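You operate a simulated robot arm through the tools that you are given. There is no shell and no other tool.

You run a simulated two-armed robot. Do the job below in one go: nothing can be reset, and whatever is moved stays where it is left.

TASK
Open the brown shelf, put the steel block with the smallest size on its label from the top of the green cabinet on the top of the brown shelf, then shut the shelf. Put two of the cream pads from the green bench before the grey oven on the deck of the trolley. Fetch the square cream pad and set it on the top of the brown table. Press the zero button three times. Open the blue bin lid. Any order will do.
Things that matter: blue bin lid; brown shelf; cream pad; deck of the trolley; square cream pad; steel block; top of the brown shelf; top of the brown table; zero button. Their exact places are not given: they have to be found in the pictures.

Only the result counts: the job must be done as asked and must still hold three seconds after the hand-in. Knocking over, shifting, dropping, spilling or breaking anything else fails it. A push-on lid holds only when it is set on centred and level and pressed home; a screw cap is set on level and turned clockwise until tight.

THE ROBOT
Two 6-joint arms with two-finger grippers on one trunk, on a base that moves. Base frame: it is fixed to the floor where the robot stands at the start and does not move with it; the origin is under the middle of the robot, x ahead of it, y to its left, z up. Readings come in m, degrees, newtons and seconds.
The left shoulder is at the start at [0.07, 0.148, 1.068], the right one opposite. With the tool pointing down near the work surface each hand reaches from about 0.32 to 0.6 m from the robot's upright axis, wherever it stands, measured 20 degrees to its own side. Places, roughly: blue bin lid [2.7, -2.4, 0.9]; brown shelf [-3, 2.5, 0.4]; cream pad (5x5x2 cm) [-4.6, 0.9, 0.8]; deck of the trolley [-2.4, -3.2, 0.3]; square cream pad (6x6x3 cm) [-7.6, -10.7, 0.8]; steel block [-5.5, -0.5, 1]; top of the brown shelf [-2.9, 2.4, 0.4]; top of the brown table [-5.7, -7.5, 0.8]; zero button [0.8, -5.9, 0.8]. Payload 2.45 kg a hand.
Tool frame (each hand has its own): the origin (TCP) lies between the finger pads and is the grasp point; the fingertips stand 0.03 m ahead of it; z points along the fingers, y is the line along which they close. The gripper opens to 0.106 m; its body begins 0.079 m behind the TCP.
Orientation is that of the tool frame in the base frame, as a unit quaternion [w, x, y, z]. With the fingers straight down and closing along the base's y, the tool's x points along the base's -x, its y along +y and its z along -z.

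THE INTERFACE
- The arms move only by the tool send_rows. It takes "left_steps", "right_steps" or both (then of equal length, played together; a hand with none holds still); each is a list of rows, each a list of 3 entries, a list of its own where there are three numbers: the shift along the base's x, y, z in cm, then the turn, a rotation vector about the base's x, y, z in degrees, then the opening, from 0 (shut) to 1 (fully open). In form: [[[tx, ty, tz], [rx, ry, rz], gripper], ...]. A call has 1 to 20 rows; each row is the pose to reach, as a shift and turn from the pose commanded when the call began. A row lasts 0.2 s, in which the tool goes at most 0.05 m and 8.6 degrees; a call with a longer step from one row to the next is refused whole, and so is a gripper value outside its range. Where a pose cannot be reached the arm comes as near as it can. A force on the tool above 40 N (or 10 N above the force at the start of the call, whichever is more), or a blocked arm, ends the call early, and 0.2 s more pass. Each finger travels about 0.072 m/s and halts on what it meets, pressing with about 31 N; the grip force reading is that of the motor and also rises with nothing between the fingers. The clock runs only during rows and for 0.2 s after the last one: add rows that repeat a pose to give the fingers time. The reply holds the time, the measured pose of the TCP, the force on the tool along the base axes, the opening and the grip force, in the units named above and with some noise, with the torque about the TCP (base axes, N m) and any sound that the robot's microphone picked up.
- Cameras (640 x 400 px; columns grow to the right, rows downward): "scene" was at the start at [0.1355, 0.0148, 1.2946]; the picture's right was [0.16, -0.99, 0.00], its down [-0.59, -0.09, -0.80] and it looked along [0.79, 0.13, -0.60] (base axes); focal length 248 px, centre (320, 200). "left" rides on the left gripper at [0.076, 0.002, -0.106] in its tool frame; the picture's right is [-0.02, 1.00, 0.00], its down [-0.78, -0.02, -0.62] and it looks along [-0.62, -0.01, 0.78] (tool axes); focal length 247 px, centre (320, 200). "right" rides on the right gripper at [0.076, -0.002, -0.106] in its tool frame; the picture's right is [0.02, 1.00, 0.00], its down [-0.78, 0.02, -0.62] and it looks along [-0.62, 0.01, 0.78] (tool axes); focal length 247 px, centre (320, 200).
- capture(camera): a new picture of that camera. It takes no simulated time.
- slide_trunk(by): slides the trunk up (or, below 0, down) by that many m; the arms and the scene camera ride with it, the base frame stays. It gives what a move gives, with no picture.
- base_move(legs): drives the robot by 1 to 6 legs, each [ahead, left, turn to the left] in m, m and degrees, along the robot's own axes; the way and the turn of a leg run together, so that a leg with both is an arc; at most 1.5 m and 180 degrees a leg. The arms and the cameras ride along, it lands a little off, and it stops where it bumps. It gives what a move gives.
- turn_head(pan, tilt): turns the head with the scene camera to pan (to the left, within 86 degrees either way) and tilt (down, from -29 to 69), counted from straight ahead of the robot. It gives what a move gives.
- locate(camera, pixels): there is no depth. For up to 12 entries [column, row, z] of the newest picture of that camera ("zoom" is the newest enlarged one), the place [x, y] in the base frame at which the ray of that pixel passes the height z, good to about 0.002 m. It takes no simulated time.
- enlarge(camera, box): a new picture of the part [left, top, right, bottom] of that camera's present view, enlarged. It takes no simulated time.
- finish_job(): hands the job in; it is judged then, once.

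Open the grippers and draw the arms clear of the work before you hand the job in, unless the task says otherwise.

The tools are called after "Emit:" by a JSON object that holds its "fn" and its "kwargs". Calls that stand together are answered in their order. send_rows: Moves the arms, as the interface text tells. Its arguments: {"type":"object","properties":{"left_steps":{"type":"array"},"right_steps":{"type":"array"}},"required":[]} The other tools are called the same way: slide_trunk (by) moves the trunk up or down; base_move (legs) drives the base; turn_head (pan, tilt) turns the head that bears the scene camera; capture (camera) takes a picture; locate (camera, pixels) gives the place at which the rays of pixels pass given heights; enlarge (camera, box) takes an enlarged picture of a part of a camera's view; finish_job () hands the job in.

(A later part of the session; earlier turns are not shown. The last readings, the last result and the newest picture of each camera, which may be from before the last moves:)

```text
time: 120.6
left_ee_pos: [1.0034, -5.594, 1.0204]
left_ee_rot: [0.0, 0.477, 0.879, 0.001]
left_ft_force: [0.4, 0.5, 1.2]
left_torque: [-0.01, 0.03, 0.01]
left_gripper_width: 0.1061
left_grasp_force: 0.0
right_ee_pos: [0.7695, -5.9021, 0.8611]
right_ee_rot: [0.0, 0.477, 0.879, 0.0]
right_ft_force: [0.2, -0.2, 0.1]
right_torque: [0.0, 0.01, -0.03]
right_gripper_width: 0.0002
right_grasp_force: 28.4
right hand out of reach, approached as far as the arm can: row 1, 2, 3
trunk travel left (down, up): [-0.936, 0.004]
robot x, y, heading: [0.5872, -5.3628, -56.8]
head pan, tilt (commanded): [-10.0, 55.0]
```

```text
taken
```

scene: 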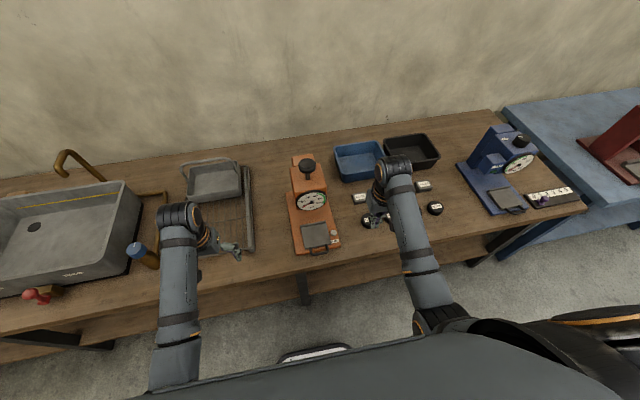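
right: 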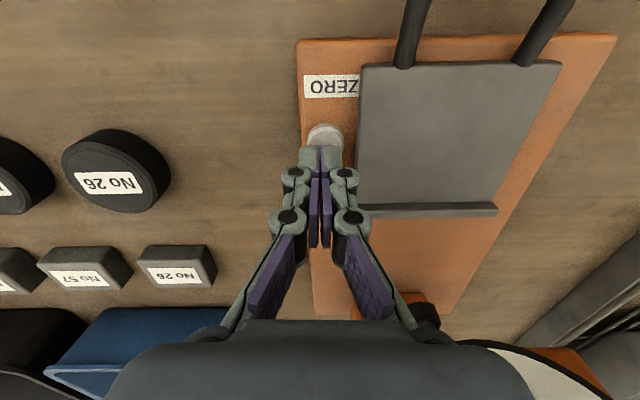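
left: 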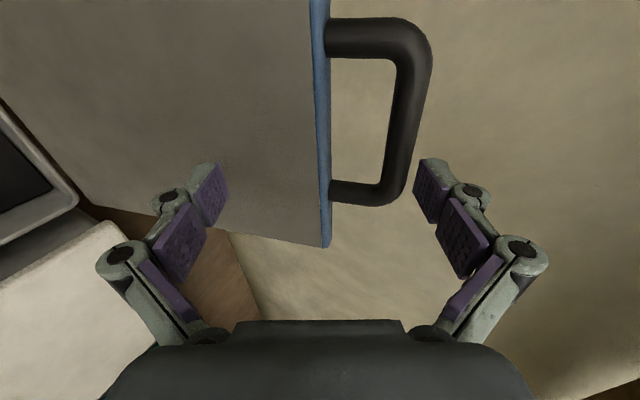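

No sound on release. The arm is near a reach limit here, so I raise it further and lower the trunk so the pressing happens in a better posture.

Emit:
{"fn": "send_rows", "kwargs": {"right_steps": [[[0, 0, 3], [0, 0, 0], 0], [[0, 0, 6], [0, 0, 0], 0], [[0, 0, 10], [0, 0, 0], 0], [[0, 0, 14], [0, 0, 0], 0], [[0, 0, 14], [0, 0, 0], 0]]}}

```text
time: 121.4
left_ee_pos: [1.0005, -5.5937, 1.0205]
left_ee_rot: [0.001, 0.478, 0.879, 0.0]
left_ft_force: [1.0, -0.1, -0.6]
left_torque: [0.08, 0.07, 0.01]
left_gripper_width: 0.106
left_grasp_force: 0.0
right_ee_pos: [0.7869, -5.9215, 0.9171]
right_ee_rot: [-0.016, 0.475, 0.88, 0.006]
right_ft_force: [-26.0, 24.4, 28.8]
right_torque: [-2.62, -4.22, 1.07]
right_gripper_width: 0.0
right_grasp_force: 28.9
right hand out of reach, approached as far as the arm can: row 1, 2, 3, 4
trunk travel left (down, up): [-0.936, 0.004]
robot x, y, heading: [0.5889, -5.3633, -57.1]
head pan, tilt (commanded): [-10.0, 55.0]
stopped in row 4 (right hand): the force on the tool passed its limit at 66 N (the readings are from after the stop); the commanded pose is now the measured one
```

The hand drifted forward and touched the gauge head (66 N). I back it off straight toward the robot in small steps and then inspect.

Emit:
{"fn": "send_rows", "kwargs": {"right_steps": [[[-0.5, 0.8, 0], [0, 0, 0], 0], [[-1.1, 1.7, 0], [0, 0, 0], 0], [[-1.6, 2.5, 0], [0, 0, 0], 0], [[-2.7, 4.2, 0], [0, 0, 0], 0]]}}

Emit:
{"fn": "capture", "kwargs": {"camera": "right"}}

Emit:
{"fn": "enlarge", "kwargs": {"camera": "scene", "box": [240, 120, 400, 270]}}

```text
time: 122.4
left_ee_pos: [0.9993, -5.5966, 1.0206]
left_ee_rot: [0.002, 0.478, 0.878, 0.003]
left_ft_force: [-0.6, -0.1, 0.3]
left_torque: [-0.02, 0.01, -0.01]
left_gripper_width: 0.106
left_grasp_force: 0.1
right_ee_pos: [0.7831, -5.9162, 0.8965]
right_ee_rot: [-0.013, 0.478, 0.878, 0.006]
right_ft_force: [-15.9, -16.5, 11.1]
right_torque: [1.84, -2.25, -0.95]
right_gripper_width: 0.0
right_grasp_force: 28.1
right hand out of reach, approached as far as the arm can: row 1, 2, 3, 4
trunk travel left (down, up): [-0.936, 0.004]
robot x, y, heading: [0.59, -5.3642, -57.1]
head pan, tilt (commanded): [-10.0, 55.0]
```

```text
taken
```

right: 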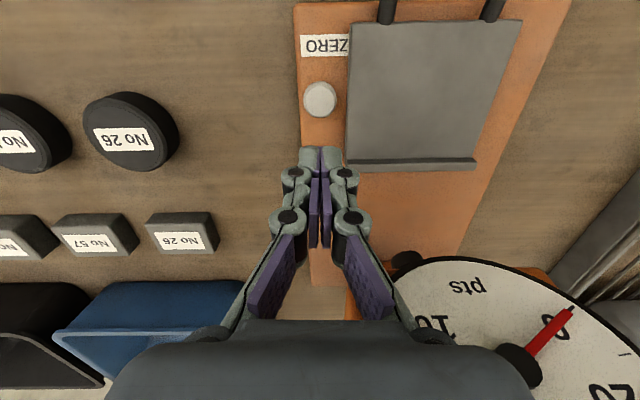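

```text
2.67 times, centred on (320, 195) of scene
```

zoom: 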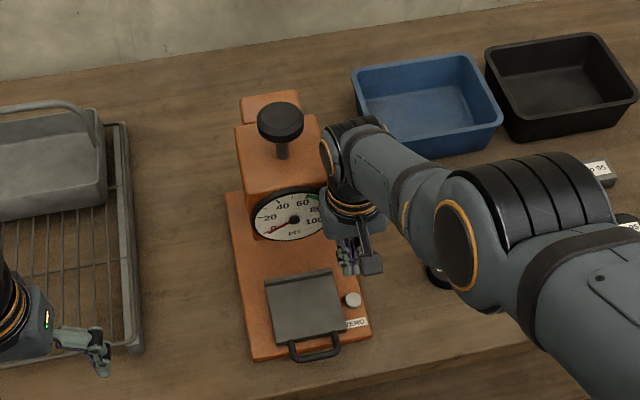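

The gauge looks undisturbed, but the wrist still leans on its dial side. I use the base to slide the hand away: 3 cm right, then back.

Emit:
{"fn": "base_move", "kwargs": {"legs": [[0, -0.03, 0], [-0.1, 0, 0]]}}

Emit:
{"fn": "enlarge", "kwargs": {"camera": "scene", "box": [200, 100, 440, 300]}}

```text
time: 124.0
left_ee_pos: [0.9259, -5.5299, 1.0183]
left_ee_rot: [-0.001, 0.477, 0.879, 0.002]
left_ft_force: [0.2, -0.8, 0.1]
left_torque: [0.04, 0.03, 0.0]
left_gripper_width: 0.1058
left_grasp_force: 0.1
right_ee_pos: [0.7093, -5.8458, 0.8952]
right_ee_rot: [-0.018, 0.476, 0.879, 0.007]
right_ft_force: [0.8, -0.6, -0.8]
right_torque: [0.02, 0.0, 0.0]
right_gripper_width: 0.0002
right_grasp_force: 28.5
trunk travel left (down, up): [-0.936, 0.004]
robot x, y, heading: [0.5115, -5.2924, -57.0]
head pan, tilt (commanded): [-10.0, 55.0]
```

```text
2.00 times, centred on (320, 200) of scene
```

zoom: 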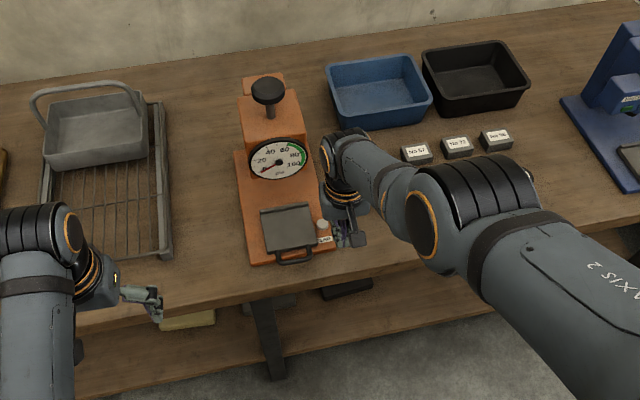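

Freed, forces are zero. I bring the right hand back to its earlier good posture (back, right and up) in steps.

Emit:
{"fn": "send_rows", "kwargs": {"right_steps": [[[-1.5, 1.0, 2], [0, 0, 0], 0], [[-3.5, 1.8, 4], [0, 0, 0], 0], [[-6, 2.5, 6], [0, 0, 0], 0], [[-8.5, 3.2, 8], [0, 0, 0], 0], [[-11, 4, 10], [0, 0, 0], 0], [[-13, 4.6, 12], [0, 0, 0], 0], [[-14.6, 5.1, 13.5], [0, 0, 0], 0]]}}

Emit:
{"fn": "capture", "kwargs": {"camera": "scene"}}

```text
time: 125.6
left_ee_pos: [0.9226, -5.5283, 1.0197]
left_ee_rot: [0.001, 0.477, 0.879, 0.002]
left_ft_force: [-0.3, 0.9, 0.2]
left_torque: [0.02, 0.0, -0.03]
left_gripper_width: 0.1062
left_grasp_force: 0.1
right_ee_pos: [0.6494, -5.9257, 0.9423]
right_ee_rot: [-0.015, 0.476, 0.879, 0.006]
right_ft_force: [-0.6, 0.2, -0.9]
right_torque: [-0.02, -0.01, 0.05]
right_gripper_width: 0.0001
right_grasp_force: 28.5
right hand out of reach, approached as far as the arm can: row 1, 2, 3, 4, 5, 6, 7
trunk travel left (down, up): [-0.936, 0.004]
robot x, y, heading: [0.5053, -5.2936, -57.1]
head pan, tilt (commanded): [-10.0, 55.0]
```

```text
taken
```

scene: 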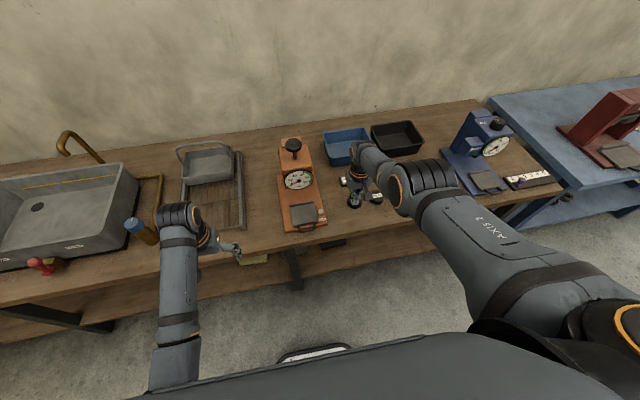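

The right arm has its elbow stuck outward. I back the robot away from the bench into the free aisle to re-posture the arm safely.

Emit:
{"fn": "base_move", "kwargs": {"legs": [[-0.4, 0, 0]]}}

Emit:
{"fn": "send_rows", "kwargs": {"right_steps": [[[-1.0, 1.6, 0], [0, 0, 0], 0], [[-2.1, 3.3, 0], [0, 0, 0], 0], [[-3.2, 5.0, 0], [0, 0, 0], 0], [[-4.3, 6.7, 0], [0, 0, 0], 0]]}}

Emit:
{"fn": "capture", "kwargs": {"camera": "scene"}}

```text
time: 128.1
left_ee_pos: [0.7069, -5.1925, 1.0191]
left_ee_rot: [0.0, 0.478, 0.879, 0.001]
left_ft_force: [-0.1, -0.5, 0.5]
left_torque: [0.04, 0.02, -0.01]
left_gripper_width: 0.106
left_grasp_force: 0.0
right_ee_pos: [0.432, -5.5885, 0.9413]
right_ee_rot: [-0.016, 0.476, 0.879, 0.007]
right_ft_force: [-0.3, 0.5, 0.0]
right_torque: [0.02, 0.0, 0.04]
right_gripper_width: 0.0002
right_grasp_force: 29.0
trunk travel left (down, up): [-0.936, 0.004]
robot x, y, heading: [0.2965, -4.9611, -56.8]
head pan, tilt (commanded): [-10.0, 55.0]
```

```text
time: 129.1
left_ee_pos: [0.7058, -5.1906, 1.0205]
left_ee_rot: [0.0, 0.477, 0.879, 0.001]
left_ft_force: [-0.7, -1.2, 0.8]
left_torque: [0.01, 0.01, 0.01]
left_gripper_width: 0.1059
left_grasp_force: 0.0
right_ee_pos: [0.422, -5.5744, 0.914]
right_ee_rot: [-0.017, 0.477, 0.879, 0.006]
right_ft_force: [-0.4, -0.3, -0.1]
right_torque: [0.0, -0.01, -0.02]
right_gripper_width: 0.0
right_grasp_force: 28.8
right hand out of reach, approached as far as the arm can: row 1, 2, 3, 4
trunk travel left (down, up): [-0.936, 0.004]
robot x, y, heading: [0.2896, -4.9566, -57.1]
head pan, tilt (commanded): [-10.0, 55.0]
```

```text
taken
```

scene: 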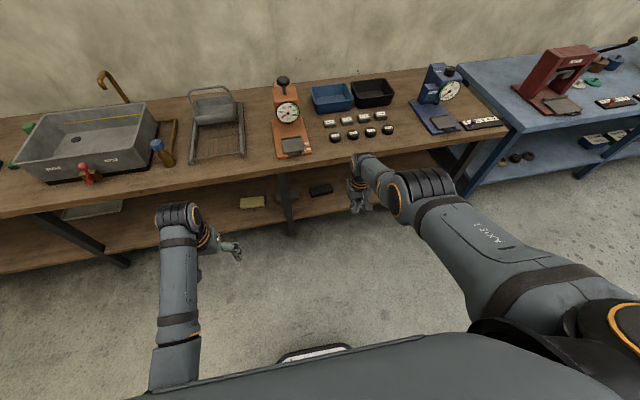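

The arm seems stuck nearly straight. I try the path that worked for the left arm: pitch the tool forward while reaching up and out, then fold back later.

Emit:
{"fn": "send_rows", "kwargs": {"right_steps": [[[0.9, -1.3, 2.9], [-6, -3.9, 0], 0.1], [[1.7, -2.6, 5.7], [-12, -7.8, 0], 0.2], [[2.6, -3.9, 8.6], [-18, -11.7, 0], 0.2], [[3.4, -5.3, 11.4], [-24, -15.6, 0], 0.2], [[4.3, -6.6, 14.3], [-30, -19.4, 0], 0.2], [[5.1, -7.9, 17.1], [-36, -23.3, 0], 0.2], [[6, -9.2, 20], [-41.9, -27.2, 0], 0.2], [[6, -9.2, 20], [-41.9, -27.2, 0], 0.2]]}}

Emit:
{"fn": "capture", "kwargs": {"camera": "scene"}}

```text
time: 130.9
left_ee_pos: [0.7064, -5.1907, 1.0202]
left_ee_rot: [0.0, 0.477, 0.879, 0.001]
left_ft_force: [0.3, -0.4, 0.2]
left_torque: [0.05, -0.03, -0.03]
left_gripper_width: 0.1064
left_grasp_force: 0.0
right_ee_pos: [0.538, -5.7539, 1.0726]
right_ee_rot: [0.357, 0.435, 0.803, -0.197]
right_ft_force: [-1.6, -0.3, 0.0]
right_torque: [-0.02, 0.0, -0.01]
right_gripper_width: 0.021
right_grasp_force: 0.0
right hand out of reach, approached as far as the arm can: row 1, 2, 3, 4, 5, 6, 7, 8
trunk travel left (down, up): [-0.936, 0.004]
robot x, y, heading: [0.2936, -4.9583, -57.1]
head pan, tilt (commanded): [-10.0, 55.0]
```

```text
taken
```

scene: 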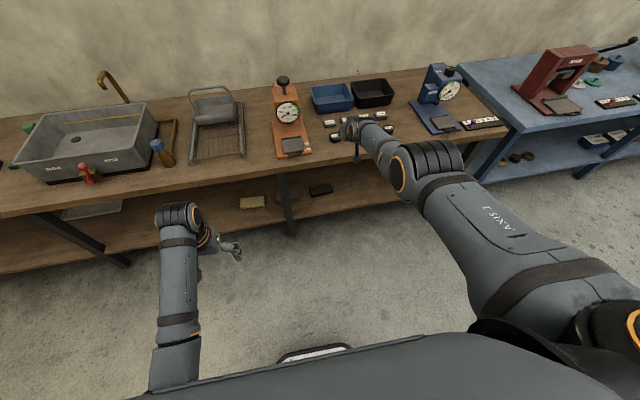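

Still straight. I command an outward stretch beyond reach and then a retraction in the same call, so the elbow may pass through straight and fold the right way.

Emit:
{"fn": "send_rows", "kwargs": {"right_steps": [[[1.5, -2.3, 1], [0, 0, 0], 0.2], [[2.7, -4.2, 3], [0, 0, 0], 0.2], [[2.7, -4.2, 5], [0, 0, 0], 0.2], [[1.5, -2.3, 7], [0, 0, 0], 0.2], [[0, 0, 9], [0, 0, 0], 0.2], [[-1.5, 2.3, 10], [0, 0, 0], 0.2], [[-3, 4.6, 11], [0, 0, 0], 0.2], [[-4.5, 6.9, 11], [0, 0, 0], 0.2], [[-6, 9.2, 11], [0, 0, 0], 0.2], [[-7.5, 11.5, 11], [0, 0, 0], 0.2]]}}

Emit:
{"fn": "capture", "kwargs": {"camera": "scene"}}

```text
time: 133.1
left_ee_pos: [0.7065, -5.1916, 1.02]
left_ee_rot: [0.001, 0.478, 0.879, 0.001]
left_ft_force: [0.0, 0.1, 0.2]
left_torque: [-0.01, 0.02, -0.02]
left_gripper_width: 0.1061
left_grasp_force: 0.0
right_ee_pos: [0.5445, -5.7835, 1.1475]
right_ee_rot: [0.356, 0.436, 0.803, -0.197]
right_ft_force: [0.4, -1.2, 0.1]
right_torque: [0.0, 0.02, -0.01]
right_gripper_width: 0.0213
right_grasp_force: 0.2
right hand out of reach, approached as far as the arm can: row 1, 2, 3, 5, 6, 7, 8, 9, 10
trunk travel left (down, up): [-0.936, 0.004]
robot x, y, heading: [0.2963, -4.9575, -57.3]
head pan, tilt (commanded): [-10.0, 55.0]
```

```text
taken
```

scene: 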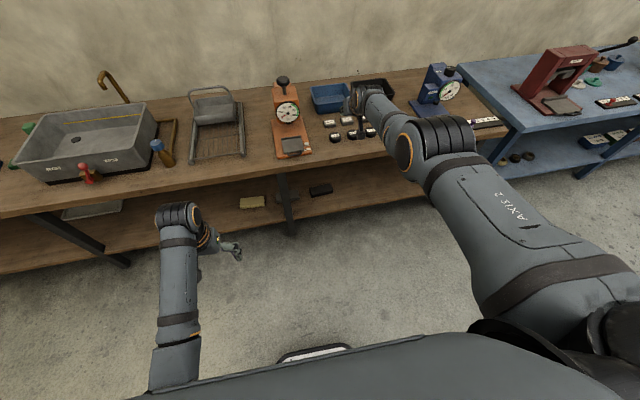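

I try again: overextend outward first, then sweep upward while still overextended (which should bend the elbow downward), then retract at height.

Emit:
{"fn": "send_rows", "kwargs": {"right_steps": [[[2.4, -3.8, -1], [0, 0, 0], 0.2], [[4.9, -7.5, -1], [0, 0, 0], 0.2], [[7.5, -11.5, 0], [0, 0, 0], 0.2], [[7.5, -11.5, 5], [0, 0, 0], 0.2], [[7.5, -11.5, 10], [0, 0, 0], 0.2], [[7.5, -11.5, 15], [0, 0, 0], 0.2], [[6, -9.2, 19], [0, 0, 0], 0.2], [[4, -6.1, 21], [0, 0, 0], 0.2], [[2, -3, 21], [0, 0, 0], 0.2], [[0, 0, 20], [0, 0, 0], 0.2], [[-2.4, 3.7, 19], [0, 0, 0], 0.2], [[-4.8, 7.4, 18], [0, 0, 0], 0.2], [[-7.2, 11.1, 17], [0, 0, 0], 0.2]]}}

Emit:
{"fn": "capture", "kwargs": {"camera": "scene"}}

```text
time: 135.9
left_ee_pos: [0.7059, -5.1899, 1.0206]
left_ee_rot: [0.002, 0.477, 0.879, 0.001]
left_ft_force: [0.6, -0.7, -0.2]
left_torque: [0.0, 0.02, 0.01]
left_gripper_width: 0.1063
left_grasp_force: 0.0
right_ee_pos: [0.4726, -5.6662, 1.3153]
right_ee_rot: [0.357, 0.436, 0.803, -0.196]
right_ft_force: [-1.2, -0.1, 0.6]
right_torque: [-0.02, 0.02, 0.02]
right_gripper_width: 0.0212
right_grasp_force: 0.0
right hand out of reach, approached as far as the arm can: row 1, 2, 3, 4, 5, 6, 7, 8, 9
trunk travel left (down, up): [-0.936, 0.004]
robot x, y, heading: [0.2923, -4.9599, -57.1]
head pan, tilt (commanded): [-10.0, 55.0]
```

```text
taken
```

scene: 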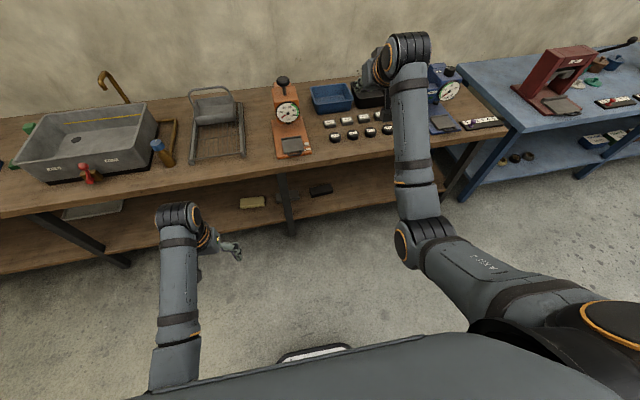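

The elbow folded properly now. I bring the right hand back to tool-down at the standard posture.

Emit:
{"fn": "send_rows", "kwargs": {"right_steps": [[[-1.5, 2.2, -3.2], [4.7, 3, 0], 0.1], [[-2.9, 4.5, -6.3], [9.3, 6, 0], 0], [[-4.4, 6.7, -9.5], [14, 9.1, 0], 0], [[-5.8, 8.9, -12.7], [18.6, 12.1, 0], 0], [[-7.3, 11.2, -15.8], [23.3, 15.1, 0], 0], [[-8.7, 13.4, -19], [27.9, 18.1, 0], 0], [[-10.2, 15.6, -22.2], [32.6, 21.2, 0], 0], [[-11.6, 17.9, -25.3], [37.2, 24.2, 0], 0], [[-13.1, 20.1, -28.5], [41.9, 27.2, 0], 0], [[-13.1, 20.1, -28.5], [41.9, 27.2, 0], 0]]}}

```text
time: 138.1
left_ee_pos: [0.7061, -5.1907, 1.019]
left_ee_rot: [0.0, 0.476, 0.879, 0.0]
left_ft_force: [-1.1, -0.2, 0.5]
left_torque: [-0.01, 0.0, 0.0]
left_gripper_width: 0.106
left_grasp_force: 0.0
right_ee_pos: [0.3423, -5.4663, 1.0297]
right_ee_rot: [-0.016, 0.477, 0.879, 0.006]
right_ft_force: [0.2, 0.4, 0.0]
right_torque: [-0.01, 0.0, 0.01]
right_gripper_width: 0.0
right_grasp_force: 28.4
trunk travel left (down, up): [-0.936, 0.004]
robot x, y, heading: [0.293, -4.9556, -56.9]
head pan, tilt (commanded): [-10.0, 55.0]
```

Right arm restored. I pull the left hand back, lower the trunk 0.1 m for a better pressing posture, and drive back up to the bench.

Emit:
{"fn": "send_rows", "kwargs": {"left_steps": [[[-2.2, 3.3, 0], [0, 0, 0], 0.5], [[-4.4, 6.7, 0], [0, 0, 0], 0.2]]}}

Emit:
{"fn": "slide_trunk", "kwargs": {"by": -0.1}}

Emit:
{"fn": "base_move", "kwargs": {"legs": [[0, 0.075, 0], [0.55, 0, 0]]}}

Emit:
{"fn": "capture", "kwargs": {"camera": "right"}}

Emit:
{"fn": "capture", "kwargs": {"camera": "scene"}}

```text
time: 138.7
left_ee_pos: [0.6618, -5.1217, 1.0206]
left_ee_rot: [0.002, 0.477, 0.879, 0.0]
left_ft_force: [0.7, -0.5, 0.1]
left_torque: [-0.05, -0.03, 0.01]
left_gripper_width: 0.0344
left_grasp_force: 2.5
right_ee_pos: [0.3411, -5.4628, 1.0315]
right_ee_rot: [-0.014, 0.476, 0.879, 0.005]
right_ft_force: [0.1, 0.0, 0.0]
right_torque: [-0.04, -0.02, -0.01]
right_gripper_width: 0.0
right_grasp_force: 28.4
trunk travel left (down, up): [-0.936, 0.004]
robot x, y, heading: [0.2902, -4.9594, -57.2]
head pan, tilt (commanded): [-10.0, 55.0]
```

```text
time: 140.0
left_ee_pos: [0.6641, -5.1235, 0.9191]
left_ee_rot: [0.001, 0.477, 0.879, 0.001]
left_ft_force: [-0.2, -0.5, -0.1]
left_torque: [0.02, -0.01, 0.01]
left_gripper_width: 0.0212
left_grasp_force: 0.1
right_ee_pos: [0.3424, -5.465, 0.9299]
right_ee_rot: [-0.015, 0.477, 0.879, 0.007]
right_ft_force: [-0.1, 0.2, 0.3]
right_torque: [-0.01, 0.0, -0.01]
right_gripper_width: 0.0002
right_grasp_force: 28.6
trunk travel left (down, up): [-0.836, 0.104]
robot x, y, heading: [0.2945, -4.962, -57.2]
head pan, tilt (commanded): [-10.0, 55.0]
```

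```text
time: 143.8
left_ee_pos: [1.0189, -5.5443, 0.9197]
left_ee_rot: [0.0, 0.48, 0.877, 0.0]
left_ft_force: [-0.4, -0.3, -0.1]
left_torque: [-0.03, 0.05, 0.03]
left_gripper_width: 0.021
left_grasp_force: 0.1
right_ee_pos: [0.6952, -5.8833, 0.9295]
right_ee_rot: [-0.016, 0.48, 0.877, 0.006]
right_ft_force: [0.8, -0.4, 0.8]
right_torque: [-0.01, -0.03, 0.01]
right_gripper_width: 0.0001
right_grasp_force: 28.5
trunk travel left (down, up): [-0.836, 0.104]
robot x, y, heading: [0.6511, -5.3779, -57.7]
head pan, tilt (commanded): [-10.0, 55.0]
```

```text
taken
```

right: 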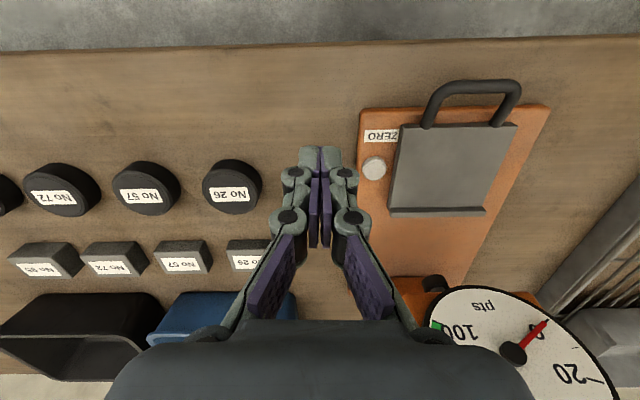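

```text
taken
```

scene: 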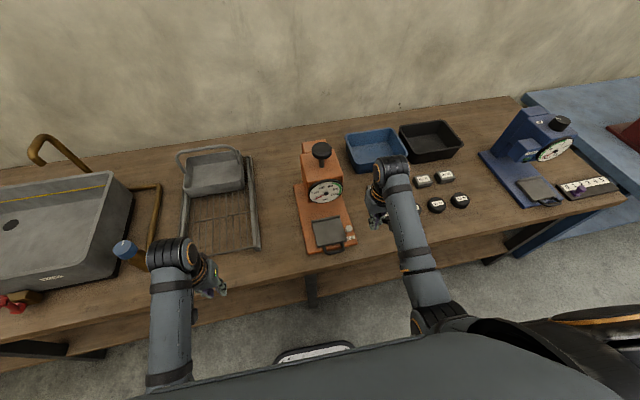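

The button is at (374,168) in the right view; I locate it at z 0.82 together with the gauge's base corner to check it has not shifted.

Emit:
{"fn": "locate", "kwargs": {"camera": "right", "pixels": [[374, 168, 0.82], [359, 109, 0.82], [550, 108, 0.82]]}}

```text
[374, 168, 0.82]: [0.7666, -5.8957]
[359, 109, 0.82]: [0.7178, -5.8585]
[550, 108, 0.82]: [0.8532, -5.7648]
```

The gauge hasn't moved. I position over the button and press the second time, then lift in the same call.

Emit:
{"fn": "send_rows", "kwargs": {"right_steps": [[[3.4, -0.7, 0], [0, 0, 0], 0], [[6.9, -1.5, 0], [0, 0, 0], 0], [[6.9, -1.5, -3], [0, 0, 0], 0], [[6.9, -1.5, -6], [0, 0, 0], 0], [[6.9, -1.5, -6], [0, 0, 0], 0]]}}

Emit:
{"fn": "capture", "kwargs": {"camera": "right"}}

```text
time: 145.0
left_ee_pos: [1.0192, -5.5452, 0.9213]
left_ee_rot: [0.001, 0.481, 0.877, 0.001]
left_ft_force: [0.2, 0.1, -0.7]
left_torque: [-0.01, 0.0, 0.02]
left_gripper_width: 0.0212
left_grasp_force: 0.1
right_ee_pos: [0.7658, -5.8996, 0.8709]
right_ee_rot: [-0.015, 0.479, 0.878, 0.006]
right_ft_force: [0.3, 0.1, 0.2]
right_torque: [-0.02, 0.0, -0.04]
right_gripper_width: 0.0
right_grasp_force: 28.7
trunk travel left (down, up): [-0.836, 0.104]
robot x, y, heading: [0.652, -5.3768, -57.6]
head pan, tilt (commanded): [-10.0, 55.0]
```

```text
taken
```

right: 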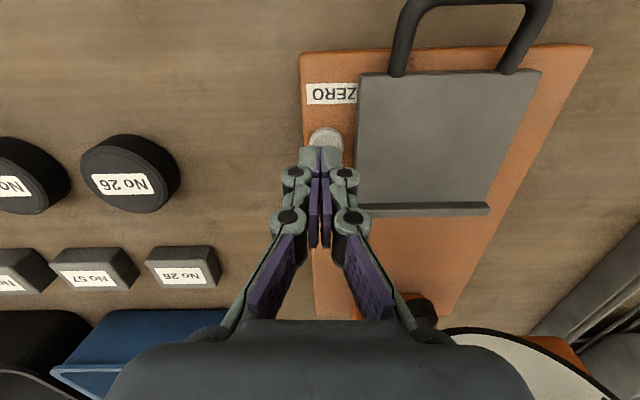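

Aligned within a few mm (button slightly toward me). I shift 3 mm back and press the second time.

Emit:
{"fn": "send_rows", "kwargs": {"right_steps": [[[-0.16, 0.25, -1], [0, 0, 0], 0], [[-0.16, 0.25, -1.8], [0, 0, 0], 0], [[-0.16, 0.25, -2.3], [0, 0, 0], 0]]}}

```text
time: 145.8
left_ee_pos: [1.019, -5.5437, 0.9199]
left_ee_rot: [0.001, 0.481, 0.877, 0.001]
left_ft_force: [1.4, 0.0, -0.5]
left_torque: [-0.01, 0.01, -0.02]
left_gripper_width: 0.0214
left_grasp_force: 0.0
right_ee_pos: [0.7628, -5.8974, 0.8479]
right_ee_rot: [-0.015, 0.479, 0.878, 0.006]
right_ft_force: [0.1, -1.3, 5.1]
right_torque: [-0.07, -0.07, 0.03]
right_gripper_width: 0.0058
right_grasp_force: 29.1
trunk travel left (down, up): [-0.836, 0.104]
robot x, y, heading: [0.6524, -5.3748, -57.6]
head pan, tilt (commanded): [-10.0, 55.0]
heard: click
```

Second click heard. I lift 1.5 cm fully off the cap.

Emit:
{"fn": "send_rows", "kwargs": {"right_steps": [[[0, 0, 0.8], [0, 0, 0], 0], [[0, 0, 1.6], [0, 0, 0], 0], [[0, 0, 1.6], [0, 0, 0], 0]]}}

```text
time: 146.6
left_ee_pos: [1.0196, -5.5453, 0.9196]
left_ee_rot: [0.0, 0.481, 0.877, 0.001]
left_ft_force: [-0.2, 0.0, -0.1]
left_torque: [0.0, 0.01, -0.01]
left_gripper_width: 0.0212
left_grasp_force: 0.1
right_ee_pos: [0.7643, -5.8967, 0.8638]
right_ee_rot: [-0.017, 0.479, 0.877, 0.007]
right_ft_force: [0.4, -0.3, -0.5]
right_torque: [0.01, 0.0, -0.02]
right_gripper_width: 0.0003
right_grasp_force: 28.9
trunk travel left (down, up): [-0.836, 0.104]
robot x, y, heading: [0.6553, -5.3727, -57.8]
head pan, tilt (commanded): [-10.0, 55.0]
```

Released with no sound. Third press: down 1.6 cm again.

Emit:
{"fn": "send_rows", "kwargs": {"right_steps": [[[0, 0, -0.8], [0, 0, 0], 0], [[0, 0, -1.2], [0, 0, 0], 0], [[0, 0, -1.65], [0, 0, 0], 0]]}}

```text
time: 147.4
left_ee_pos: [1.0201, -5.5441, 0.9197]
left_ee_rot: [0.001, 0.481, 0.877, 0.0]
left_ft_force: [-0.2, 0.5, 0.1]
left_torque: [0.03, -0.02, -0.02]
left_gripper_width: 0.0214
left_grasp_force: 0.0
right_ee_pos: [0.7635, -5.8959, 0.8482]
right_ee_rot: [-0.015, 0.479, 0.878, 0.005]
right_ft_force: [0.7, -0.1, 6.9]
right_torque: [-0.06, -0.05, 0.04]
right_gripper_width: 0.0061
right_grasp_force: 28.8
trunk travel left (down, up): [-0.836, 0.104]
robot x, y, heading: [0.6548, -5.3743, -57.6]
head pan, tilt (commanded): [-10.0, 55.0]
heard: click
```

Third click heard. I lift the hand up and shift it back to the travel position.

Emit:
{"fn": "send_rows", "kwargs": {"right_steps": [[[0, 0, 2], [0, 0, 0], 0], [[0, 0, 5], [0, 0, 0], 0], [[0, 0, 8], [0, 0, 0], 0], [[-3.5, 0.8, 8.5], [0, 0, 0], 0], [[-7, 1.5, 8.5], [0, 0, 0], 0]]}}

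Emit:
{"fn": "base_move", "kwargs": {"legs": [[-0.5, 0, 0]]}}

Emit:
{"fn": "capture", "kwargs": {"camera": "scene"}}

```text
time: 148.6
left_ee_pos: [1.0182, -5.5448, 0.9198]
left_ee_rot: [0.001, 0.481, 0.877, 0.0]
left_ft_force: [0.4, -0.1, -0.6]
left_torque: [0.0, 0.0, 0.01]
left_gripper_width: 0.0213
left_grasp_force: 0.1
right_ee_pos: [0.692, -5.8813, 0.9341]
right_ee_rot: [-0.015, 0.479, 0.877, 0.007]
right_ft_force: [-0.5, 0.6, -0.2]
right_torque: [0.0, -0.03, 0.02]
right_gripper_width: 0.0001
right_grasp_force: 28.9
trunk travel left (down, up): [-0.836, 0.104]
robot x, y, heading: [0.6516, -5.3723, -57.7]
head pan, tilt (commanded): [-10.0, 55.0]
```

```text
time: 151.6
left_ee_pos: [0.7531, -5.124, 0.9197]
left_ee_rot: [0.0, 0.481, 0.877, 0.001]
left_ft_force: [0.0, 0.6, 0.5]
left_torque: [-0.02, 0.0, 0.03]
left_gripper_width: 0.0216
left_grasp_force: 0.0
right_ee_pos: [0.4267, -5.4608, 0.9332]
right_ee_rot: [-0.016, 0.479, 0.878, 0.006]
right_ft_force: [0.3, -0.2, 0.4]
right_torque: [0.04, -0.01, 0.02]
right_gripper_width: 0.0
right_grasp_force: 28.7
trunk travel left (down, up): [-0.836, 0.104]
robot x, y, heading: [0.3835, -4.9529, -57.6]
head pan, tilt (commanded): [-10.0, 55.0]
```

```text
taken
```

scene: 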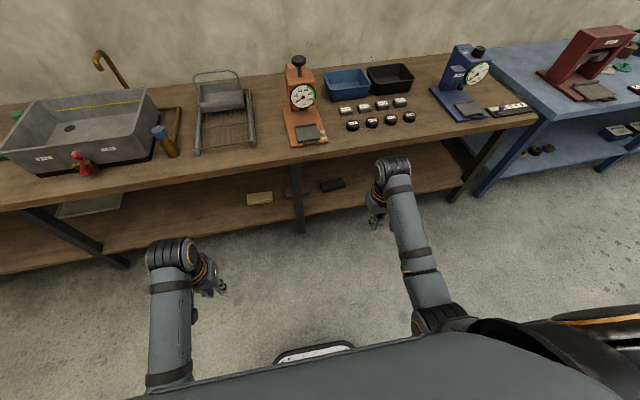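

Button task done. Next the square cream pad far along the aisle. I turn right 90° and look down the aisle.

Emit:
{"fn": "base_move", "kwargs": {"legs": [[0, 0, -90]]}}

Emit:
{"fn": "turn_head", "kwargs": {"pan": 0, "tilt": 20}}

Emit:
{"fn": "capture", "kwargs": {"camera": "scene"}}

Emit:
{"fn": "enlarge", "kwargs": {"camera": "scene", "box": [160, 60, 480, 260]}}

```text
time: 155.8
left_ee_pos: [0.2131, -5.3228, 0.9193]
left_ee_rot: [0.001, 0.961, 0.278, 0.0]
left_ft_force: [0.0, 0.2, -0.1]
left_torque: [-0.04, -0.01, 0.0]
left_gripper_width: 0.0211
left_grasp_force: 0.1
right_ee_pos: [-0.1227, -4.9953, 0.9334]
right_ee_rot: [-0.007, 0.96, 0.279, 0.015]
right_ft_force: [-0.8, 0.1, -0.7]
right_torque: [0.02, 0.01, 0.01]
right_gripper_width: 0.0
right_grasp_force: 28.6
trunk travel left (down, up): [-0.836, 0.104]
robot x, y, heading: [0.3814, -4.9532, -147.6]
head pan, tilt (commanded): [-10.0, 55.0]
```

```text
time: 156.8
left_ee_pos: [0.2126, -5.3225, 0.921]
left_ee_rot: [0.001, 0.961, 0.278, 0.001]
left_ft_force: [1.1, -0.3, -0.2]
left_torque: [-0.03, 0.01, -0.02]
left_gripper_width: 0.0212
left_grasp_force: 0.0
right_ee_pos: [-0.1221, -4.995, 0.932]
right_ee_rot: [-0.007, 0.96, 0.279, 0.015]
right_ft_force: [0.3, -0.9, -0.7]
right_torque: [-0.03, 0.0, 0.0]
right_gripper_width: 0.0
right_grasp_force: 28.0
trunk travel left (down, up): [-0.836, 0.104]
robot x, y, heading: [0.3877, -4.9583, -147.8]
head pan, tilt (commanded): [0.0, 20.0]
```

```text
taken
```

scene: 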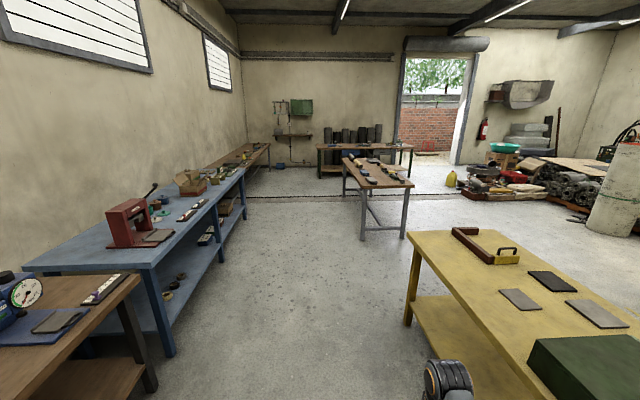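

```text
2.00 times, centred on (320, 160) of scene
```

zoom: 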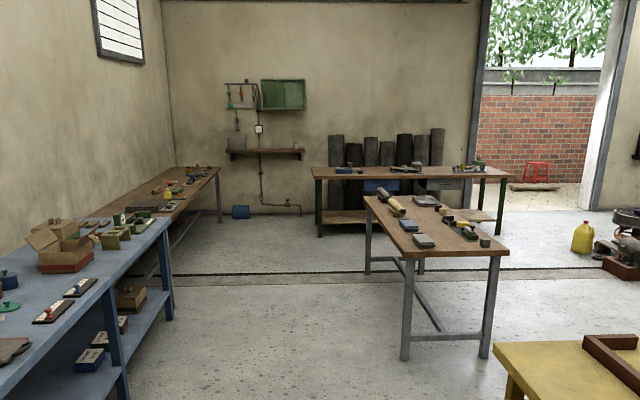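

I check distances with locate: far bench top edge, floor line, middle table, and the blue bucket.

Emit:
{"fn": "locate", "kwargs": {"camera": "scene", "pixels": [[320, 149, 0.8], [412, 150, 0.8], [345, 159, 0.8], [412, 186, 0.8], [362, 240, 0.0], [280, 166, 0.0], [320, 178, 0.0], [455, 165, 0.0], [280, 197, 0.0], [420, 195, 0.0], [270, 148, 0.8], [247, 195, 0.0]]}}

```text
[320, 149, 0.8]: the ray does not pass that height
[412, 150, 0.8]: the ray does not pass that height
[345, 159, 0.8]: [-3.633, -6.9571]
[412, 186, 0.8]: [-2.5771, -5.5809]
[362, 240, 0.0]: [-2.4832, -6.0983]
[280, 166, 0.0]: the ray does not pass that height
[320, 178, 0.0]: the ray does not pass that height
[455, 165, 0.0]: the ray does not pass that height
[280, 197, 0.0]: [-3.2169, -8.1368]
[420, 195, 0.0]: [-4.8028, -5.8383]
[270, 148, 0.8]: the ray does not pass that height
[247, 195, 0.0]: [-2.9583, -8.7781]
```

I check the clearance to the yellow table (corner (412,238), leg bottom (408,325)) and blue bench corner (150,268).

Emit:
{"fn": "locate", "kwargs": {"camera": "scene", "pixels": [[412, 240, 0.8], [408, 325, 0.0], [150, 268, 0.8], [168, 355, 0.0], [243, 170, 0.8], [555, 400, 0.8], [405, 237, 0.0]]}}

```text
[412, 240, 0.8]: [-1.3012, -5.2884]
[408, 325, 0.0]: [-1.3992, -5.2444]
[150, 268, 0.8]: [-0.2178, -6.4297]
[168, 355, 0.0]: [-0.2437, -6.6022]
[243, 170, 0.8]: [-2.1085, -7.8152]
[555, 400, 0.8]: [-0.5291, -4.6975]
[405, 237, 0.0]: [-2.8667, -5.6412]
```

Aisle is 1.5 m wide. I shift left 0.12 m and drive ahead 4.2 m.

Emit:
{"fn": "base_move", "kwargs": {"legs": [[0, 0.12, 0], [1.5, 0, 0], [1.5, 0, 0], [1.2, 0, 0]]}}

Emit:
{"fn": "turn_head", "kwargs": {"pan": 0, "tilt": 20}}

Emit:
{"fn": "capture", "kwargs": {"camera": "scene"}}

```text
time: 177.8
left_ee_pos: [-3.2796, -7.6731, 0.9204]
left_ee_rot: [0.001, 0.96, 0.281, 0.0]
left_ft_force: [0.1, -0.3, -0.6]
left_torque: [0.01, 0.01, -0.02]
left_gripper_width: 0.0214
left_grasp_force: 0.1
right_ee_pos: [-3.618, -7.3483, 0.9331]
right_ee_rot: [-0.007, 0.959, 0.281, 0.015]
right_ft_force: [-0.2, 0.6, 0.2]
right_torque: [0.02, 0.0, -0.03]
right_gripper_width: 0.0
right_grasp_force: 28.3
trunk travel left (down, up): [-0.836, 0.104]
robot x, y, heading: [-3.1111, -7.3066, -147.5]
head pan, tilt (commanded): [0.0, 20.0]
```

```text
time: 178.4
left_ee_pos: [-3.2808, -7.6735, 0.9198]
left_ee_rot: [0.0, 0.96, 0.281, 0.001]
left_ft_force: [0.5, -0.5, 0.0]
left_torque: [0.02, -0.02, -0.01]
left_gripper_width: 0.021
left_grasp_force: 0.1
right_ee_pos: [-3.6188, -7.3481, 0.934]
right_ee_rot: [-0.006, 0.959, 0.282, 0.015]
right_ft_force: [-1.0, -0.2, 0.7]
right_torque: [0.0, -0.02, 0.03]
right_gripper_width: 0.0
right_grasp_force: 28.6
trunk travel left (down, up): [-0.836, 0.104]
robot x, y, heading: [-3.1114, -7.3077, -147.5]
head pan, tilt (commanded): [0.0, 20.0]
```

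```text
taken
```

scene: 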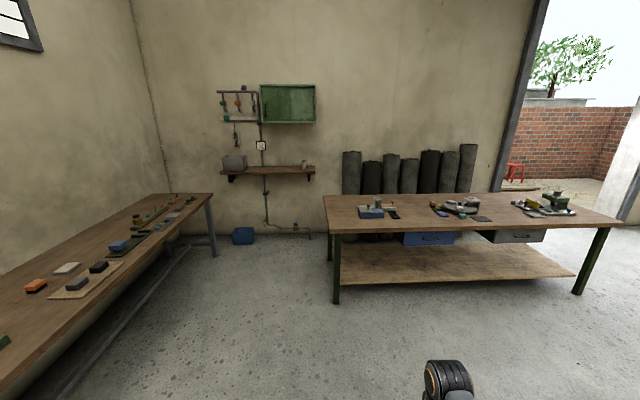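

The wall shelf at (265,168) lies in the pad's direction. I enlarge it, and the brown (green-legged) table top.

Emit:
{"fn": "enlarge", "kwargs": {"camera": "scene", "box": [200, 120, 340, 220]}}

Emit:
{"fn": "enlarge", "kwargs": {"camera": "scene", "box": [310, 160, 640, 310]}}

Emit:
{"fn": "enlarge", "kwargs": {"camera": "scene", "box": [0, 170, 220, 330]}}

```text
4.00 times, centred on (270, 170) of scene
```

zoom: 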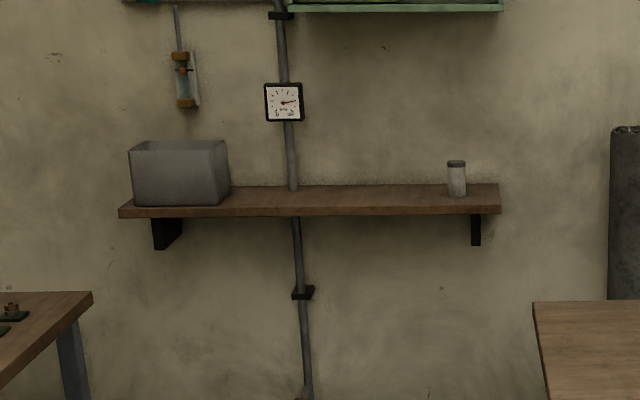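

```text
1.94 times, centred on (475, 235) of scene
```

zoom: 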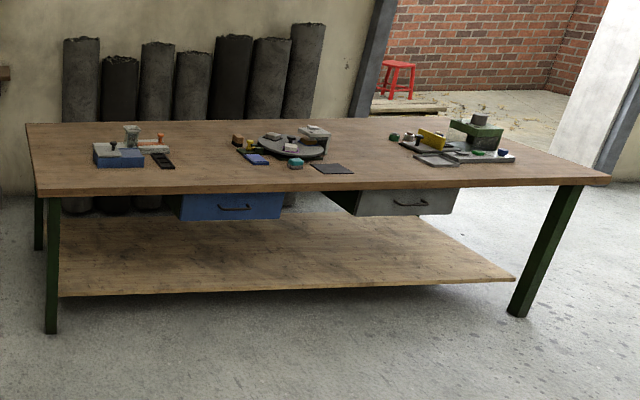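

```text
2.50 times, centred on (110, 250) of scene
```

zoom: 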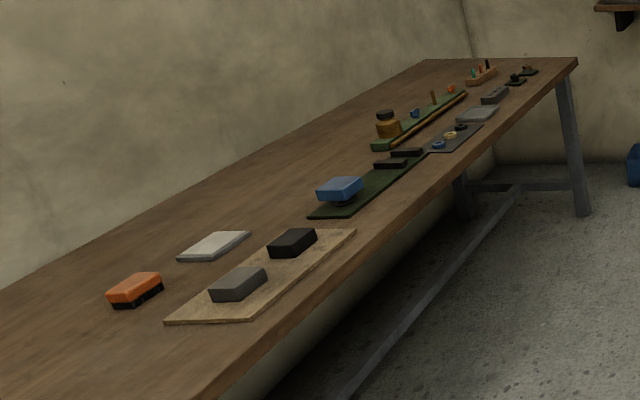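

I locate the far wall base, shelf, the left bench's end and the green-legged table corners.

Emit:
{"fn": "locate", "kwargs": {"camera": "scene", "pixels": [[265, 236, 0.0], [243, 243, 0.0], [215, 255, 0.0], [213, 195, 0.8], [325, 196, 0.8], [330, 233, 0.8], [620, 221, 0.8], [336, 302, 0.0], [578, 292, 0.0], [510, 180, 0.3], [300, 172, 1.2], [640, 240, 0.0]]}}

```text
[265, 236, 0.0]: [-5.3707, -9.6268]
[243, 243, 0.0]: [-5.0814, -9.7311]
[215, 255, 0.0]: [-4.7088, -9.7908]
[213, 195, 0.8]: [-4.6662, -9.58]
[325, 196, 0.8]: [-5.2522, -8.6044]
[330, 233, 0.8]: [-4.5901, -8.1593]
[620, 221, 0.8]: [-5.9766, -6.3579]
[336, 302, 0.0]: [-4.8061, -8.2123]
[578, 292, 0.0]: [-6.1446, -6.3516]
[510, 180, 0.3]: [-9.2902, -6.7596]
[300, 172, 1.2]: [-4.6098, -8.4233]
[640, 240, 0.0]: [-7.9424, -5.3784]
```

The pad lies beyond the far wall, so it must be outside through the doorway. I drive ahead, turn right, and go along the brown table toward the door.

Emit:
{"fn": "base_move", "kwargs": {"legs": [[0.85, 0, 0], [0, 0, -90], [1.5, 0, 0]]}}

Emit:
{"fn": "turn_head", "kwargs": {"pan": 40, "tilt": 22}}

Emit:
{"fn": "capture", "kwargs": {"camera": "scene"}}

```text
time: 193.8
left_ee_pos: [-4.9921, -6.3304, 0.9198]
left_ee_rot: [0.001, 0.876, -0.483, -0.001]
left_ft_force: [0.5, 0.1, -0.3]
left_torque: [0.0, -0.01, -0.01]
left_gripper_width: 0.0209
left_grasp_force: 0.0
right_ee_pos: [-4.6661, -5.9949, 0.9334]
right_ee_rot: [0.005, 0.876, -0.482, 0.016]
right_ft_force: [0.2, 0.2, 0.8]
right_torque: [0.01, -0.01, 0.0]
right_gripper_width: 0.0001
right_grasp_force: 28.2
trunk travel left (down, up): [-0.836, 0.104]
robot x, y, heading: [-4.6225, -6.4989, 122.0]
head pan, tilt (commanded): [0.0, 20.0]
```

```text
time: 194.8
left_ee_pos: [-4.9915, -6.3308, 0.9208]
left_ee_rot: [0.0, 0.876, -0.483, 0.0]
left_ft_force: [0.5, -0.2, 0.0]
left_torque: [-0.01, -0.02, -0.01]
left_gripper_width: 0.0213
left_grasp_force: 0.1
right_ee_pos: [-4.6646, -5.9936, 0.9337]
right_ee_rot: [0.005, 0.876, -0.482, 0.016]
right_ft_force: [0.1, 0.2, 0.6]
right_torque: [0.01, 0.02, -0.02]
right_gripper_width: 0.0003
right_grasp_force: 28.6
trunk travel left (down, up): [-0.836, 0.104]
robot x, y, heading: [-4.6217, -6.5015, 122.4]
head pan, tilt (commanded): [40.0, 22.0]
```

```text
taken
```

scene: 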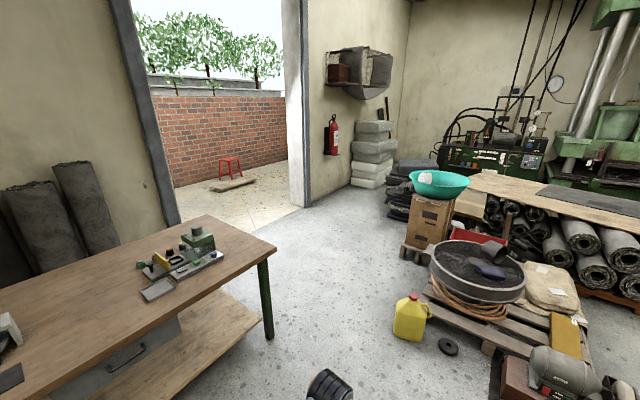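

The doorway is visible between (180,225) and (305,207). I locate the jug (410,342), table leg, door jambs, stool and puck to plan the way out.

Emit:
{"fn": "locate", "kwargs": {"camera": "scene", "pixels": [[410, 342, 0.0], [448, 350, 0.0], [270, 337, 0.0], [276, 250, 0.8], [182, 224, 0.0], [307, 207, 0.0], [415, 260, 0.0], [232, 187, 0.0], [395, 300, 0.0], [290, 208, 0.0], [475, 345, 0.1]]}}

```text
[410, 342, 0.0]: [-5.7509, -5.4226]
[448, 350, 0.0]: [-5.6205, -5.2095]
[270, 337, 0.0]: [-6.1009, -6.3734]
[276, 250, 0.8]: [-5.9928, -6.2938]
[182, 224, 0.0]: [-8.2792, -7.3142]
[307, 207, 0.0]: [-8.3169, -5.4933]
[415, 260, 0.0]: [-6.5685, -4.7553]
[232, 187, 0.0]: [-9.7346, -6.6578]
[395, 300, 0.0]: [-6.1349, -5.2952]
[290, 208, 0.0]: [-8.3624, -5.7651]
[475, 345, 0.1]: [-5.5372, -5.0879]
```

Plan: between table leg and jug the gap is ~0.9 m, so I go ahead 0.37, turn left ~42° to face the diagonal (heading ≈164°), then drive slowly along it and check.

Emit:
{"fn": "base_move", "kwargs": {"legs": [[0.37, 0, 0], [0, 0, 42], [0.6, 0, 0]]}}

Emit:
{"fn": "turn_head", "kwargs": {"pan": 0, "tilt": 40}}

Emit:
{"fn": "capture", "kwargs": {"camera": "scene"}}

```text
time: 202.2
left_ee_pos: [-5.7844, -6.133, 0.919]
left_ee_rot: [0.001, 0.99, -0.14, 0.0]
left_ft_force: [-0.2, -0.2, -0.3]
left_torque: [-0.03, -0.02, 0.0]
left_gripper_width: 0.0215
left_grasp_force: 0.1
right_ee_pos: [-5.7627, -5.6647, 0.9339]
right_ee_rot: [0.0, 0.99, -0.139, 0.017]
right_ft_force: [0.7, -0.1, 0.3]
right_torque: [0.0, 0.01, -0.01]
right_gripper_width: 0.0
right_grasp_force: 28.7
trunk travel left (down, up): [-0.836, 0.104]
robot x, y, heading: [-5.3986, -6.0156, 163.7]
head pan, tilt (commanded): [40.0, 22.0]
```

```text
time: 203.2
left_ee_pos: [-5.7845, -6.1328, 0.9193]
left_ee_rot: [0.001, 0.99, -0.141, 0.0]
left_ft_force: [-0.1, -0.4, 0.8]
left_torque: [0.02, 0.0, 0.02]
left_gripper_width: 0.0214
left_grasp_force: 0.1
right_ee_pos: [-5.7635, -5.6656, 0.9325]
right_ee_rot: [0.0, 0.99, -0.139, 0.017]
right_ft_force: [-0.2, 0.4, 0.4]
right_torque: [-0.01, 0.01, 0.04]
right_gripper_width: 0.0
right_grasp_force: 28.4
trunk travel left (down, up): [-0.836, 0.104]
robot x, y, heading: [-5.3942, -6.0123, 164.0]
head pan, tilt (commanded): [0.0, 40.0]
```

```text
taken
```

scene: 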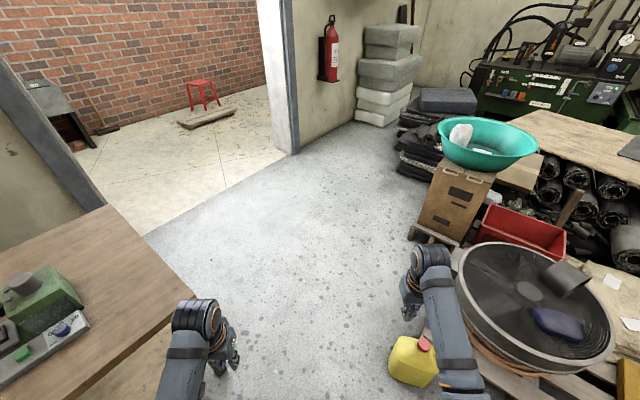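

Clear view of the door. I locate jug, jambs, and table end from here to refine.

Emit:
{"fn": "locate", "kwargs": {"camera": "scene", "pixels": [[412, 380, 0.0], [392, 370, 0.0], [146, 236, 0.0], [276, 150, 0.0], [296, 152, 0.0], [190, 290, 0.8], [105, 207, 0.8], [410, 240, 0.0], [440, 335, 0.1], [75, 150, 0.0], [180, 122, 0.0]]}}

```text
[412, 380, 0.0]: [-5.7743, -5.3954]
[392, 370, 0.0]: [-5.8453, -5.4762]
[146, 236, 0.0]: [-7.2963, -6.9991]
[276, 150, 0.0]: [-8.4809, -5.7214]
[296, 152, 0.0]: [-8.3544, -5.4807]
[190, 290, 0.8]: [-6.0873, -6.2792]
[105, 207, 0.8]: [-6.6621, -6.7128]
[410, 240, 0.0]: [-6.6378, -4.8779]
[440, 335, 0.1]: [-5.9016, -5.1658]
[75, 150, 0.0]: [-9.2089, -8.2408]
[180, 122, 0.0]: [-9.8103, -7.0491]
```

Margins suffice. I continue the diagonal 1.1 m (slightly left), turn left to face the doorway (heading ≈212.7°), and go through.

Emit:
{"fn": "base_move", "kwargs": {"legs": [[0.6, 0.06, 0], [0.5, 0, 0], [0, 0, 48.7], [0.8, -0.25, 0], [0.9, 0, 0]]}}

Emit:
{"fn": "turn_head", "kwargs": {"pan": 60, "tilt": 25}}

Emit:
{"fn": "capture", "kwargs": {"camera": "scene"}}

```text
time: 219.8
left_ee_pos: [-8.2181, -6.8287, 0.9197]
left_ee_rot: [0.001, 0.961, 0.276, 0.0]
left_ft_force: [-0.4, 0.5, 0.3]
left_torque: [0.0, 0.05, -0.03]
left_gripper_width: 0.0212
left_grasp_force: 0.1
right_ee_pos: [-8.5518, -6.4995, 0.9327]
right_ee_rot: [-0.007, 0.961, 0.277, 0.015]
right_ft_force: [-0.4, 0.0, -0.4]
right_torque: [-0.02, 0.0, 0.0]
right_gripper_width: 0.0
right_grasp_force: 28.4
trunk travel left (down, up): [-0.836, 0.104]
robot x, y, heading: [-8.0483, -6.4619, -148.0]
head pan, tilt (commanded): [0.0, 40.0]
```

```text
time: 221.1
left_ee_pos: [-8.2183, -6.8281, 0.9192]
left_ee_rot: [0.001, 0.961, 0.276, 0.0]
left_ft_force: [0.3, 0.3, -0.1]
left_torque: [-0.01, 0.03, -0.01]
left_gripper_width: 0.0213
left_grasp_force: 0.0
right_ee_pos: [-8.553, -6.5004, 0.9328]
right_ee_rot: [-0.007, 0.961, 0.276, 0.015]
right_ft_force: [-0.1, -0.4, 0.9]
right_torque: [0.01, 0.01, 0.01]
right_gripper_width: 0.0001
right_grasp_force: 28.6
trunk travel left (down, up): [-0.836, 0.104]
robot x, y, heading: [-8.047, -6.4652, -148.0]
head pan, tilt (commanded): [60.0, 25.0]
```

```text
taken
```

scene: 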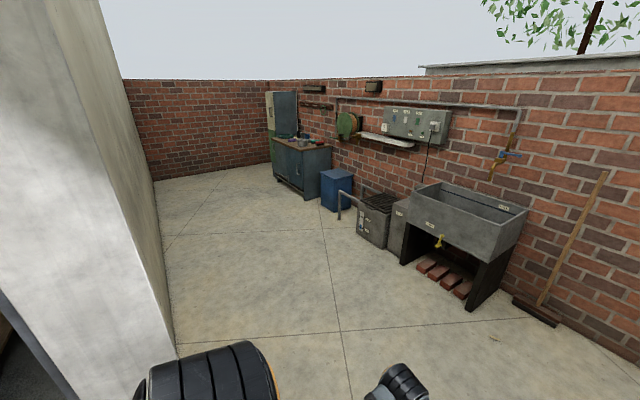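

The yard: a blue cabinet with items at (300,150) is in the pad's direction. I enlarge it.

Emit:
{"fn": "enlarge", "kwargs": {"camera": "scene", "box": [240, 80, 380, 220]}}

Emit:
{"fn": "locate", "kwargs": {"camera": "scene", "pixels": [[305, 199, 0.0], [331, 210, 0.0], [275, 178, 0.0], [177, 340, 0.0], [155, 180, 0.0], [322, 150, 0.8], [358, 243, 0.0], [405, 265, 0.0], [470, 310, 0.0], [340, 218, 0.3]]}}

```text
2.86 times, centred on (310, 150) of scene
```

zoom: 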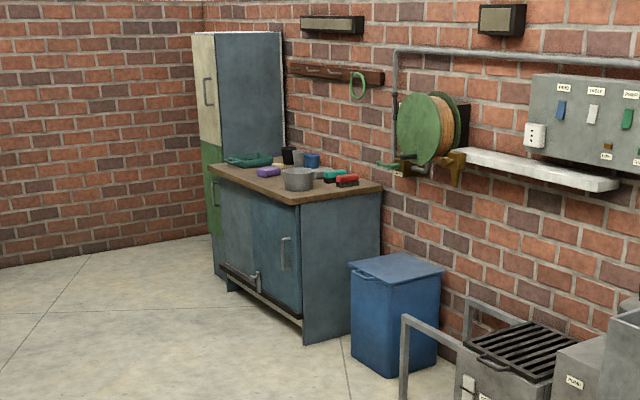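

```text
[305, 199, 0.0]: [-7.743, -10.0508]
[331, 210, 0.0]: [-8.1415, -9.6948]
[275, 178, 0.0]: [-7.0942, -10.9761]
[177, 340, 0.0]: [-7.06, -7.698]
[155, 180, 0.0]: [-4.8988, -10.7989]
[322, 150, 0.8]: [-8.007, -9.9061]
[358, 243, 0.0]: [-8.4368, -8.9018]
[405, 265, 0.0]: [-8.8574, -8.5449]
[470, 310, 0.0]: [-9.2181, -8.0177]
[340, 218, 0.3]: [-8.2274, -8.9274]
```

The pad should be on the blue cabinet's wooden top. I drive ahead 0.65, turn left 90° and go along the yard about 3.6 m.

Emit:
{"fn": "base_move", "kwargs": {"legs": [[0.62, 0, 0], [0, 0, 90.5], [1.5, 0, 0], [1.5, 0, 0]]}}

Emit:
{"fn": "turn_head", "kwargs": {"pan": -45, "tilt": 30}}

Emit:
{"fn": "capture", "kwargs": {"camera": "scene"}}

```text
time: 242.5
left_ee_pos: [-6.6046, -9.5128, 0.9197]
left_ee_rot: [0.0, 0.478, 0.878, 0.0]
left_ft_force: [-0.2, 0.6, -0.4]
left_torque: [-0.01, 0.0, -0.03]
left_gripper_width: 0.0213
left_grasp_force: 0.1
right_ee_pos: [-6.9278, -9.8531, 0.9325]
right_ee_rot: [-0.016, 0.477, 0.879, 0.005]
right_ft_force: [-0.5, 0.2, 0.2]
right_torque: [-0.01, 0.03, -0.03]
right_gripper_width: 0.0001
right_grasp_force: 28.6
trunk travel left (down, up): [-0.836, 0.104]
robot x, y, heading: [-6.9739, -9.3467, -57.3]
head pan, tilt (commanded): [60.0, 25.0]
```

```text
time: 244.3
left_ee_pos: [-6.6047, -9.5131, 0.9194]
left_ee_rot: [0.001, 0.478, 0.879, 0.001]
left_ft_force: [0.4, 0.4, 0.2]
left_torque: [0.01, 0.03, -0.01]
left_gripper_width: 0.0212
left_grasp_force: 0.1
right_ee_pos: [-6.9283, -9.8519, 0.9327]
right_ee_rot: [-0.016, 0.477, 0.879, 0.005]
right_ft_force: [-0.1, 0.4, 0.0]
right_torque: [0.02, 0.0, 0.04]
right_gripper_width: 0.0001
right_grasp_force: 28.1
trunk travel left (down, up): [-0.836, 0.104]
robot x, y, heading: [-6.9718, -9.3471, -57.2]
head pan, tilt (commanded): [-45.0, 30.0]
```

```text
taken
```

scene: 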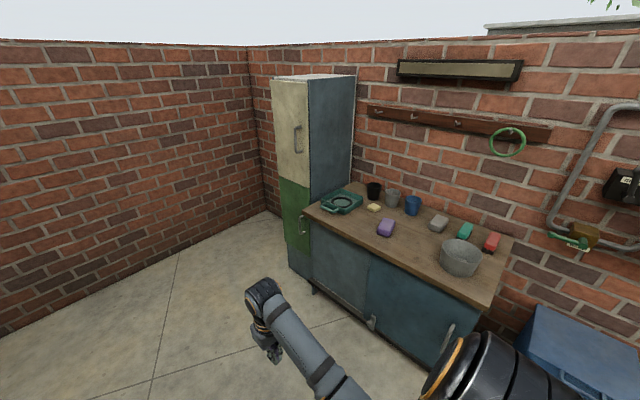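

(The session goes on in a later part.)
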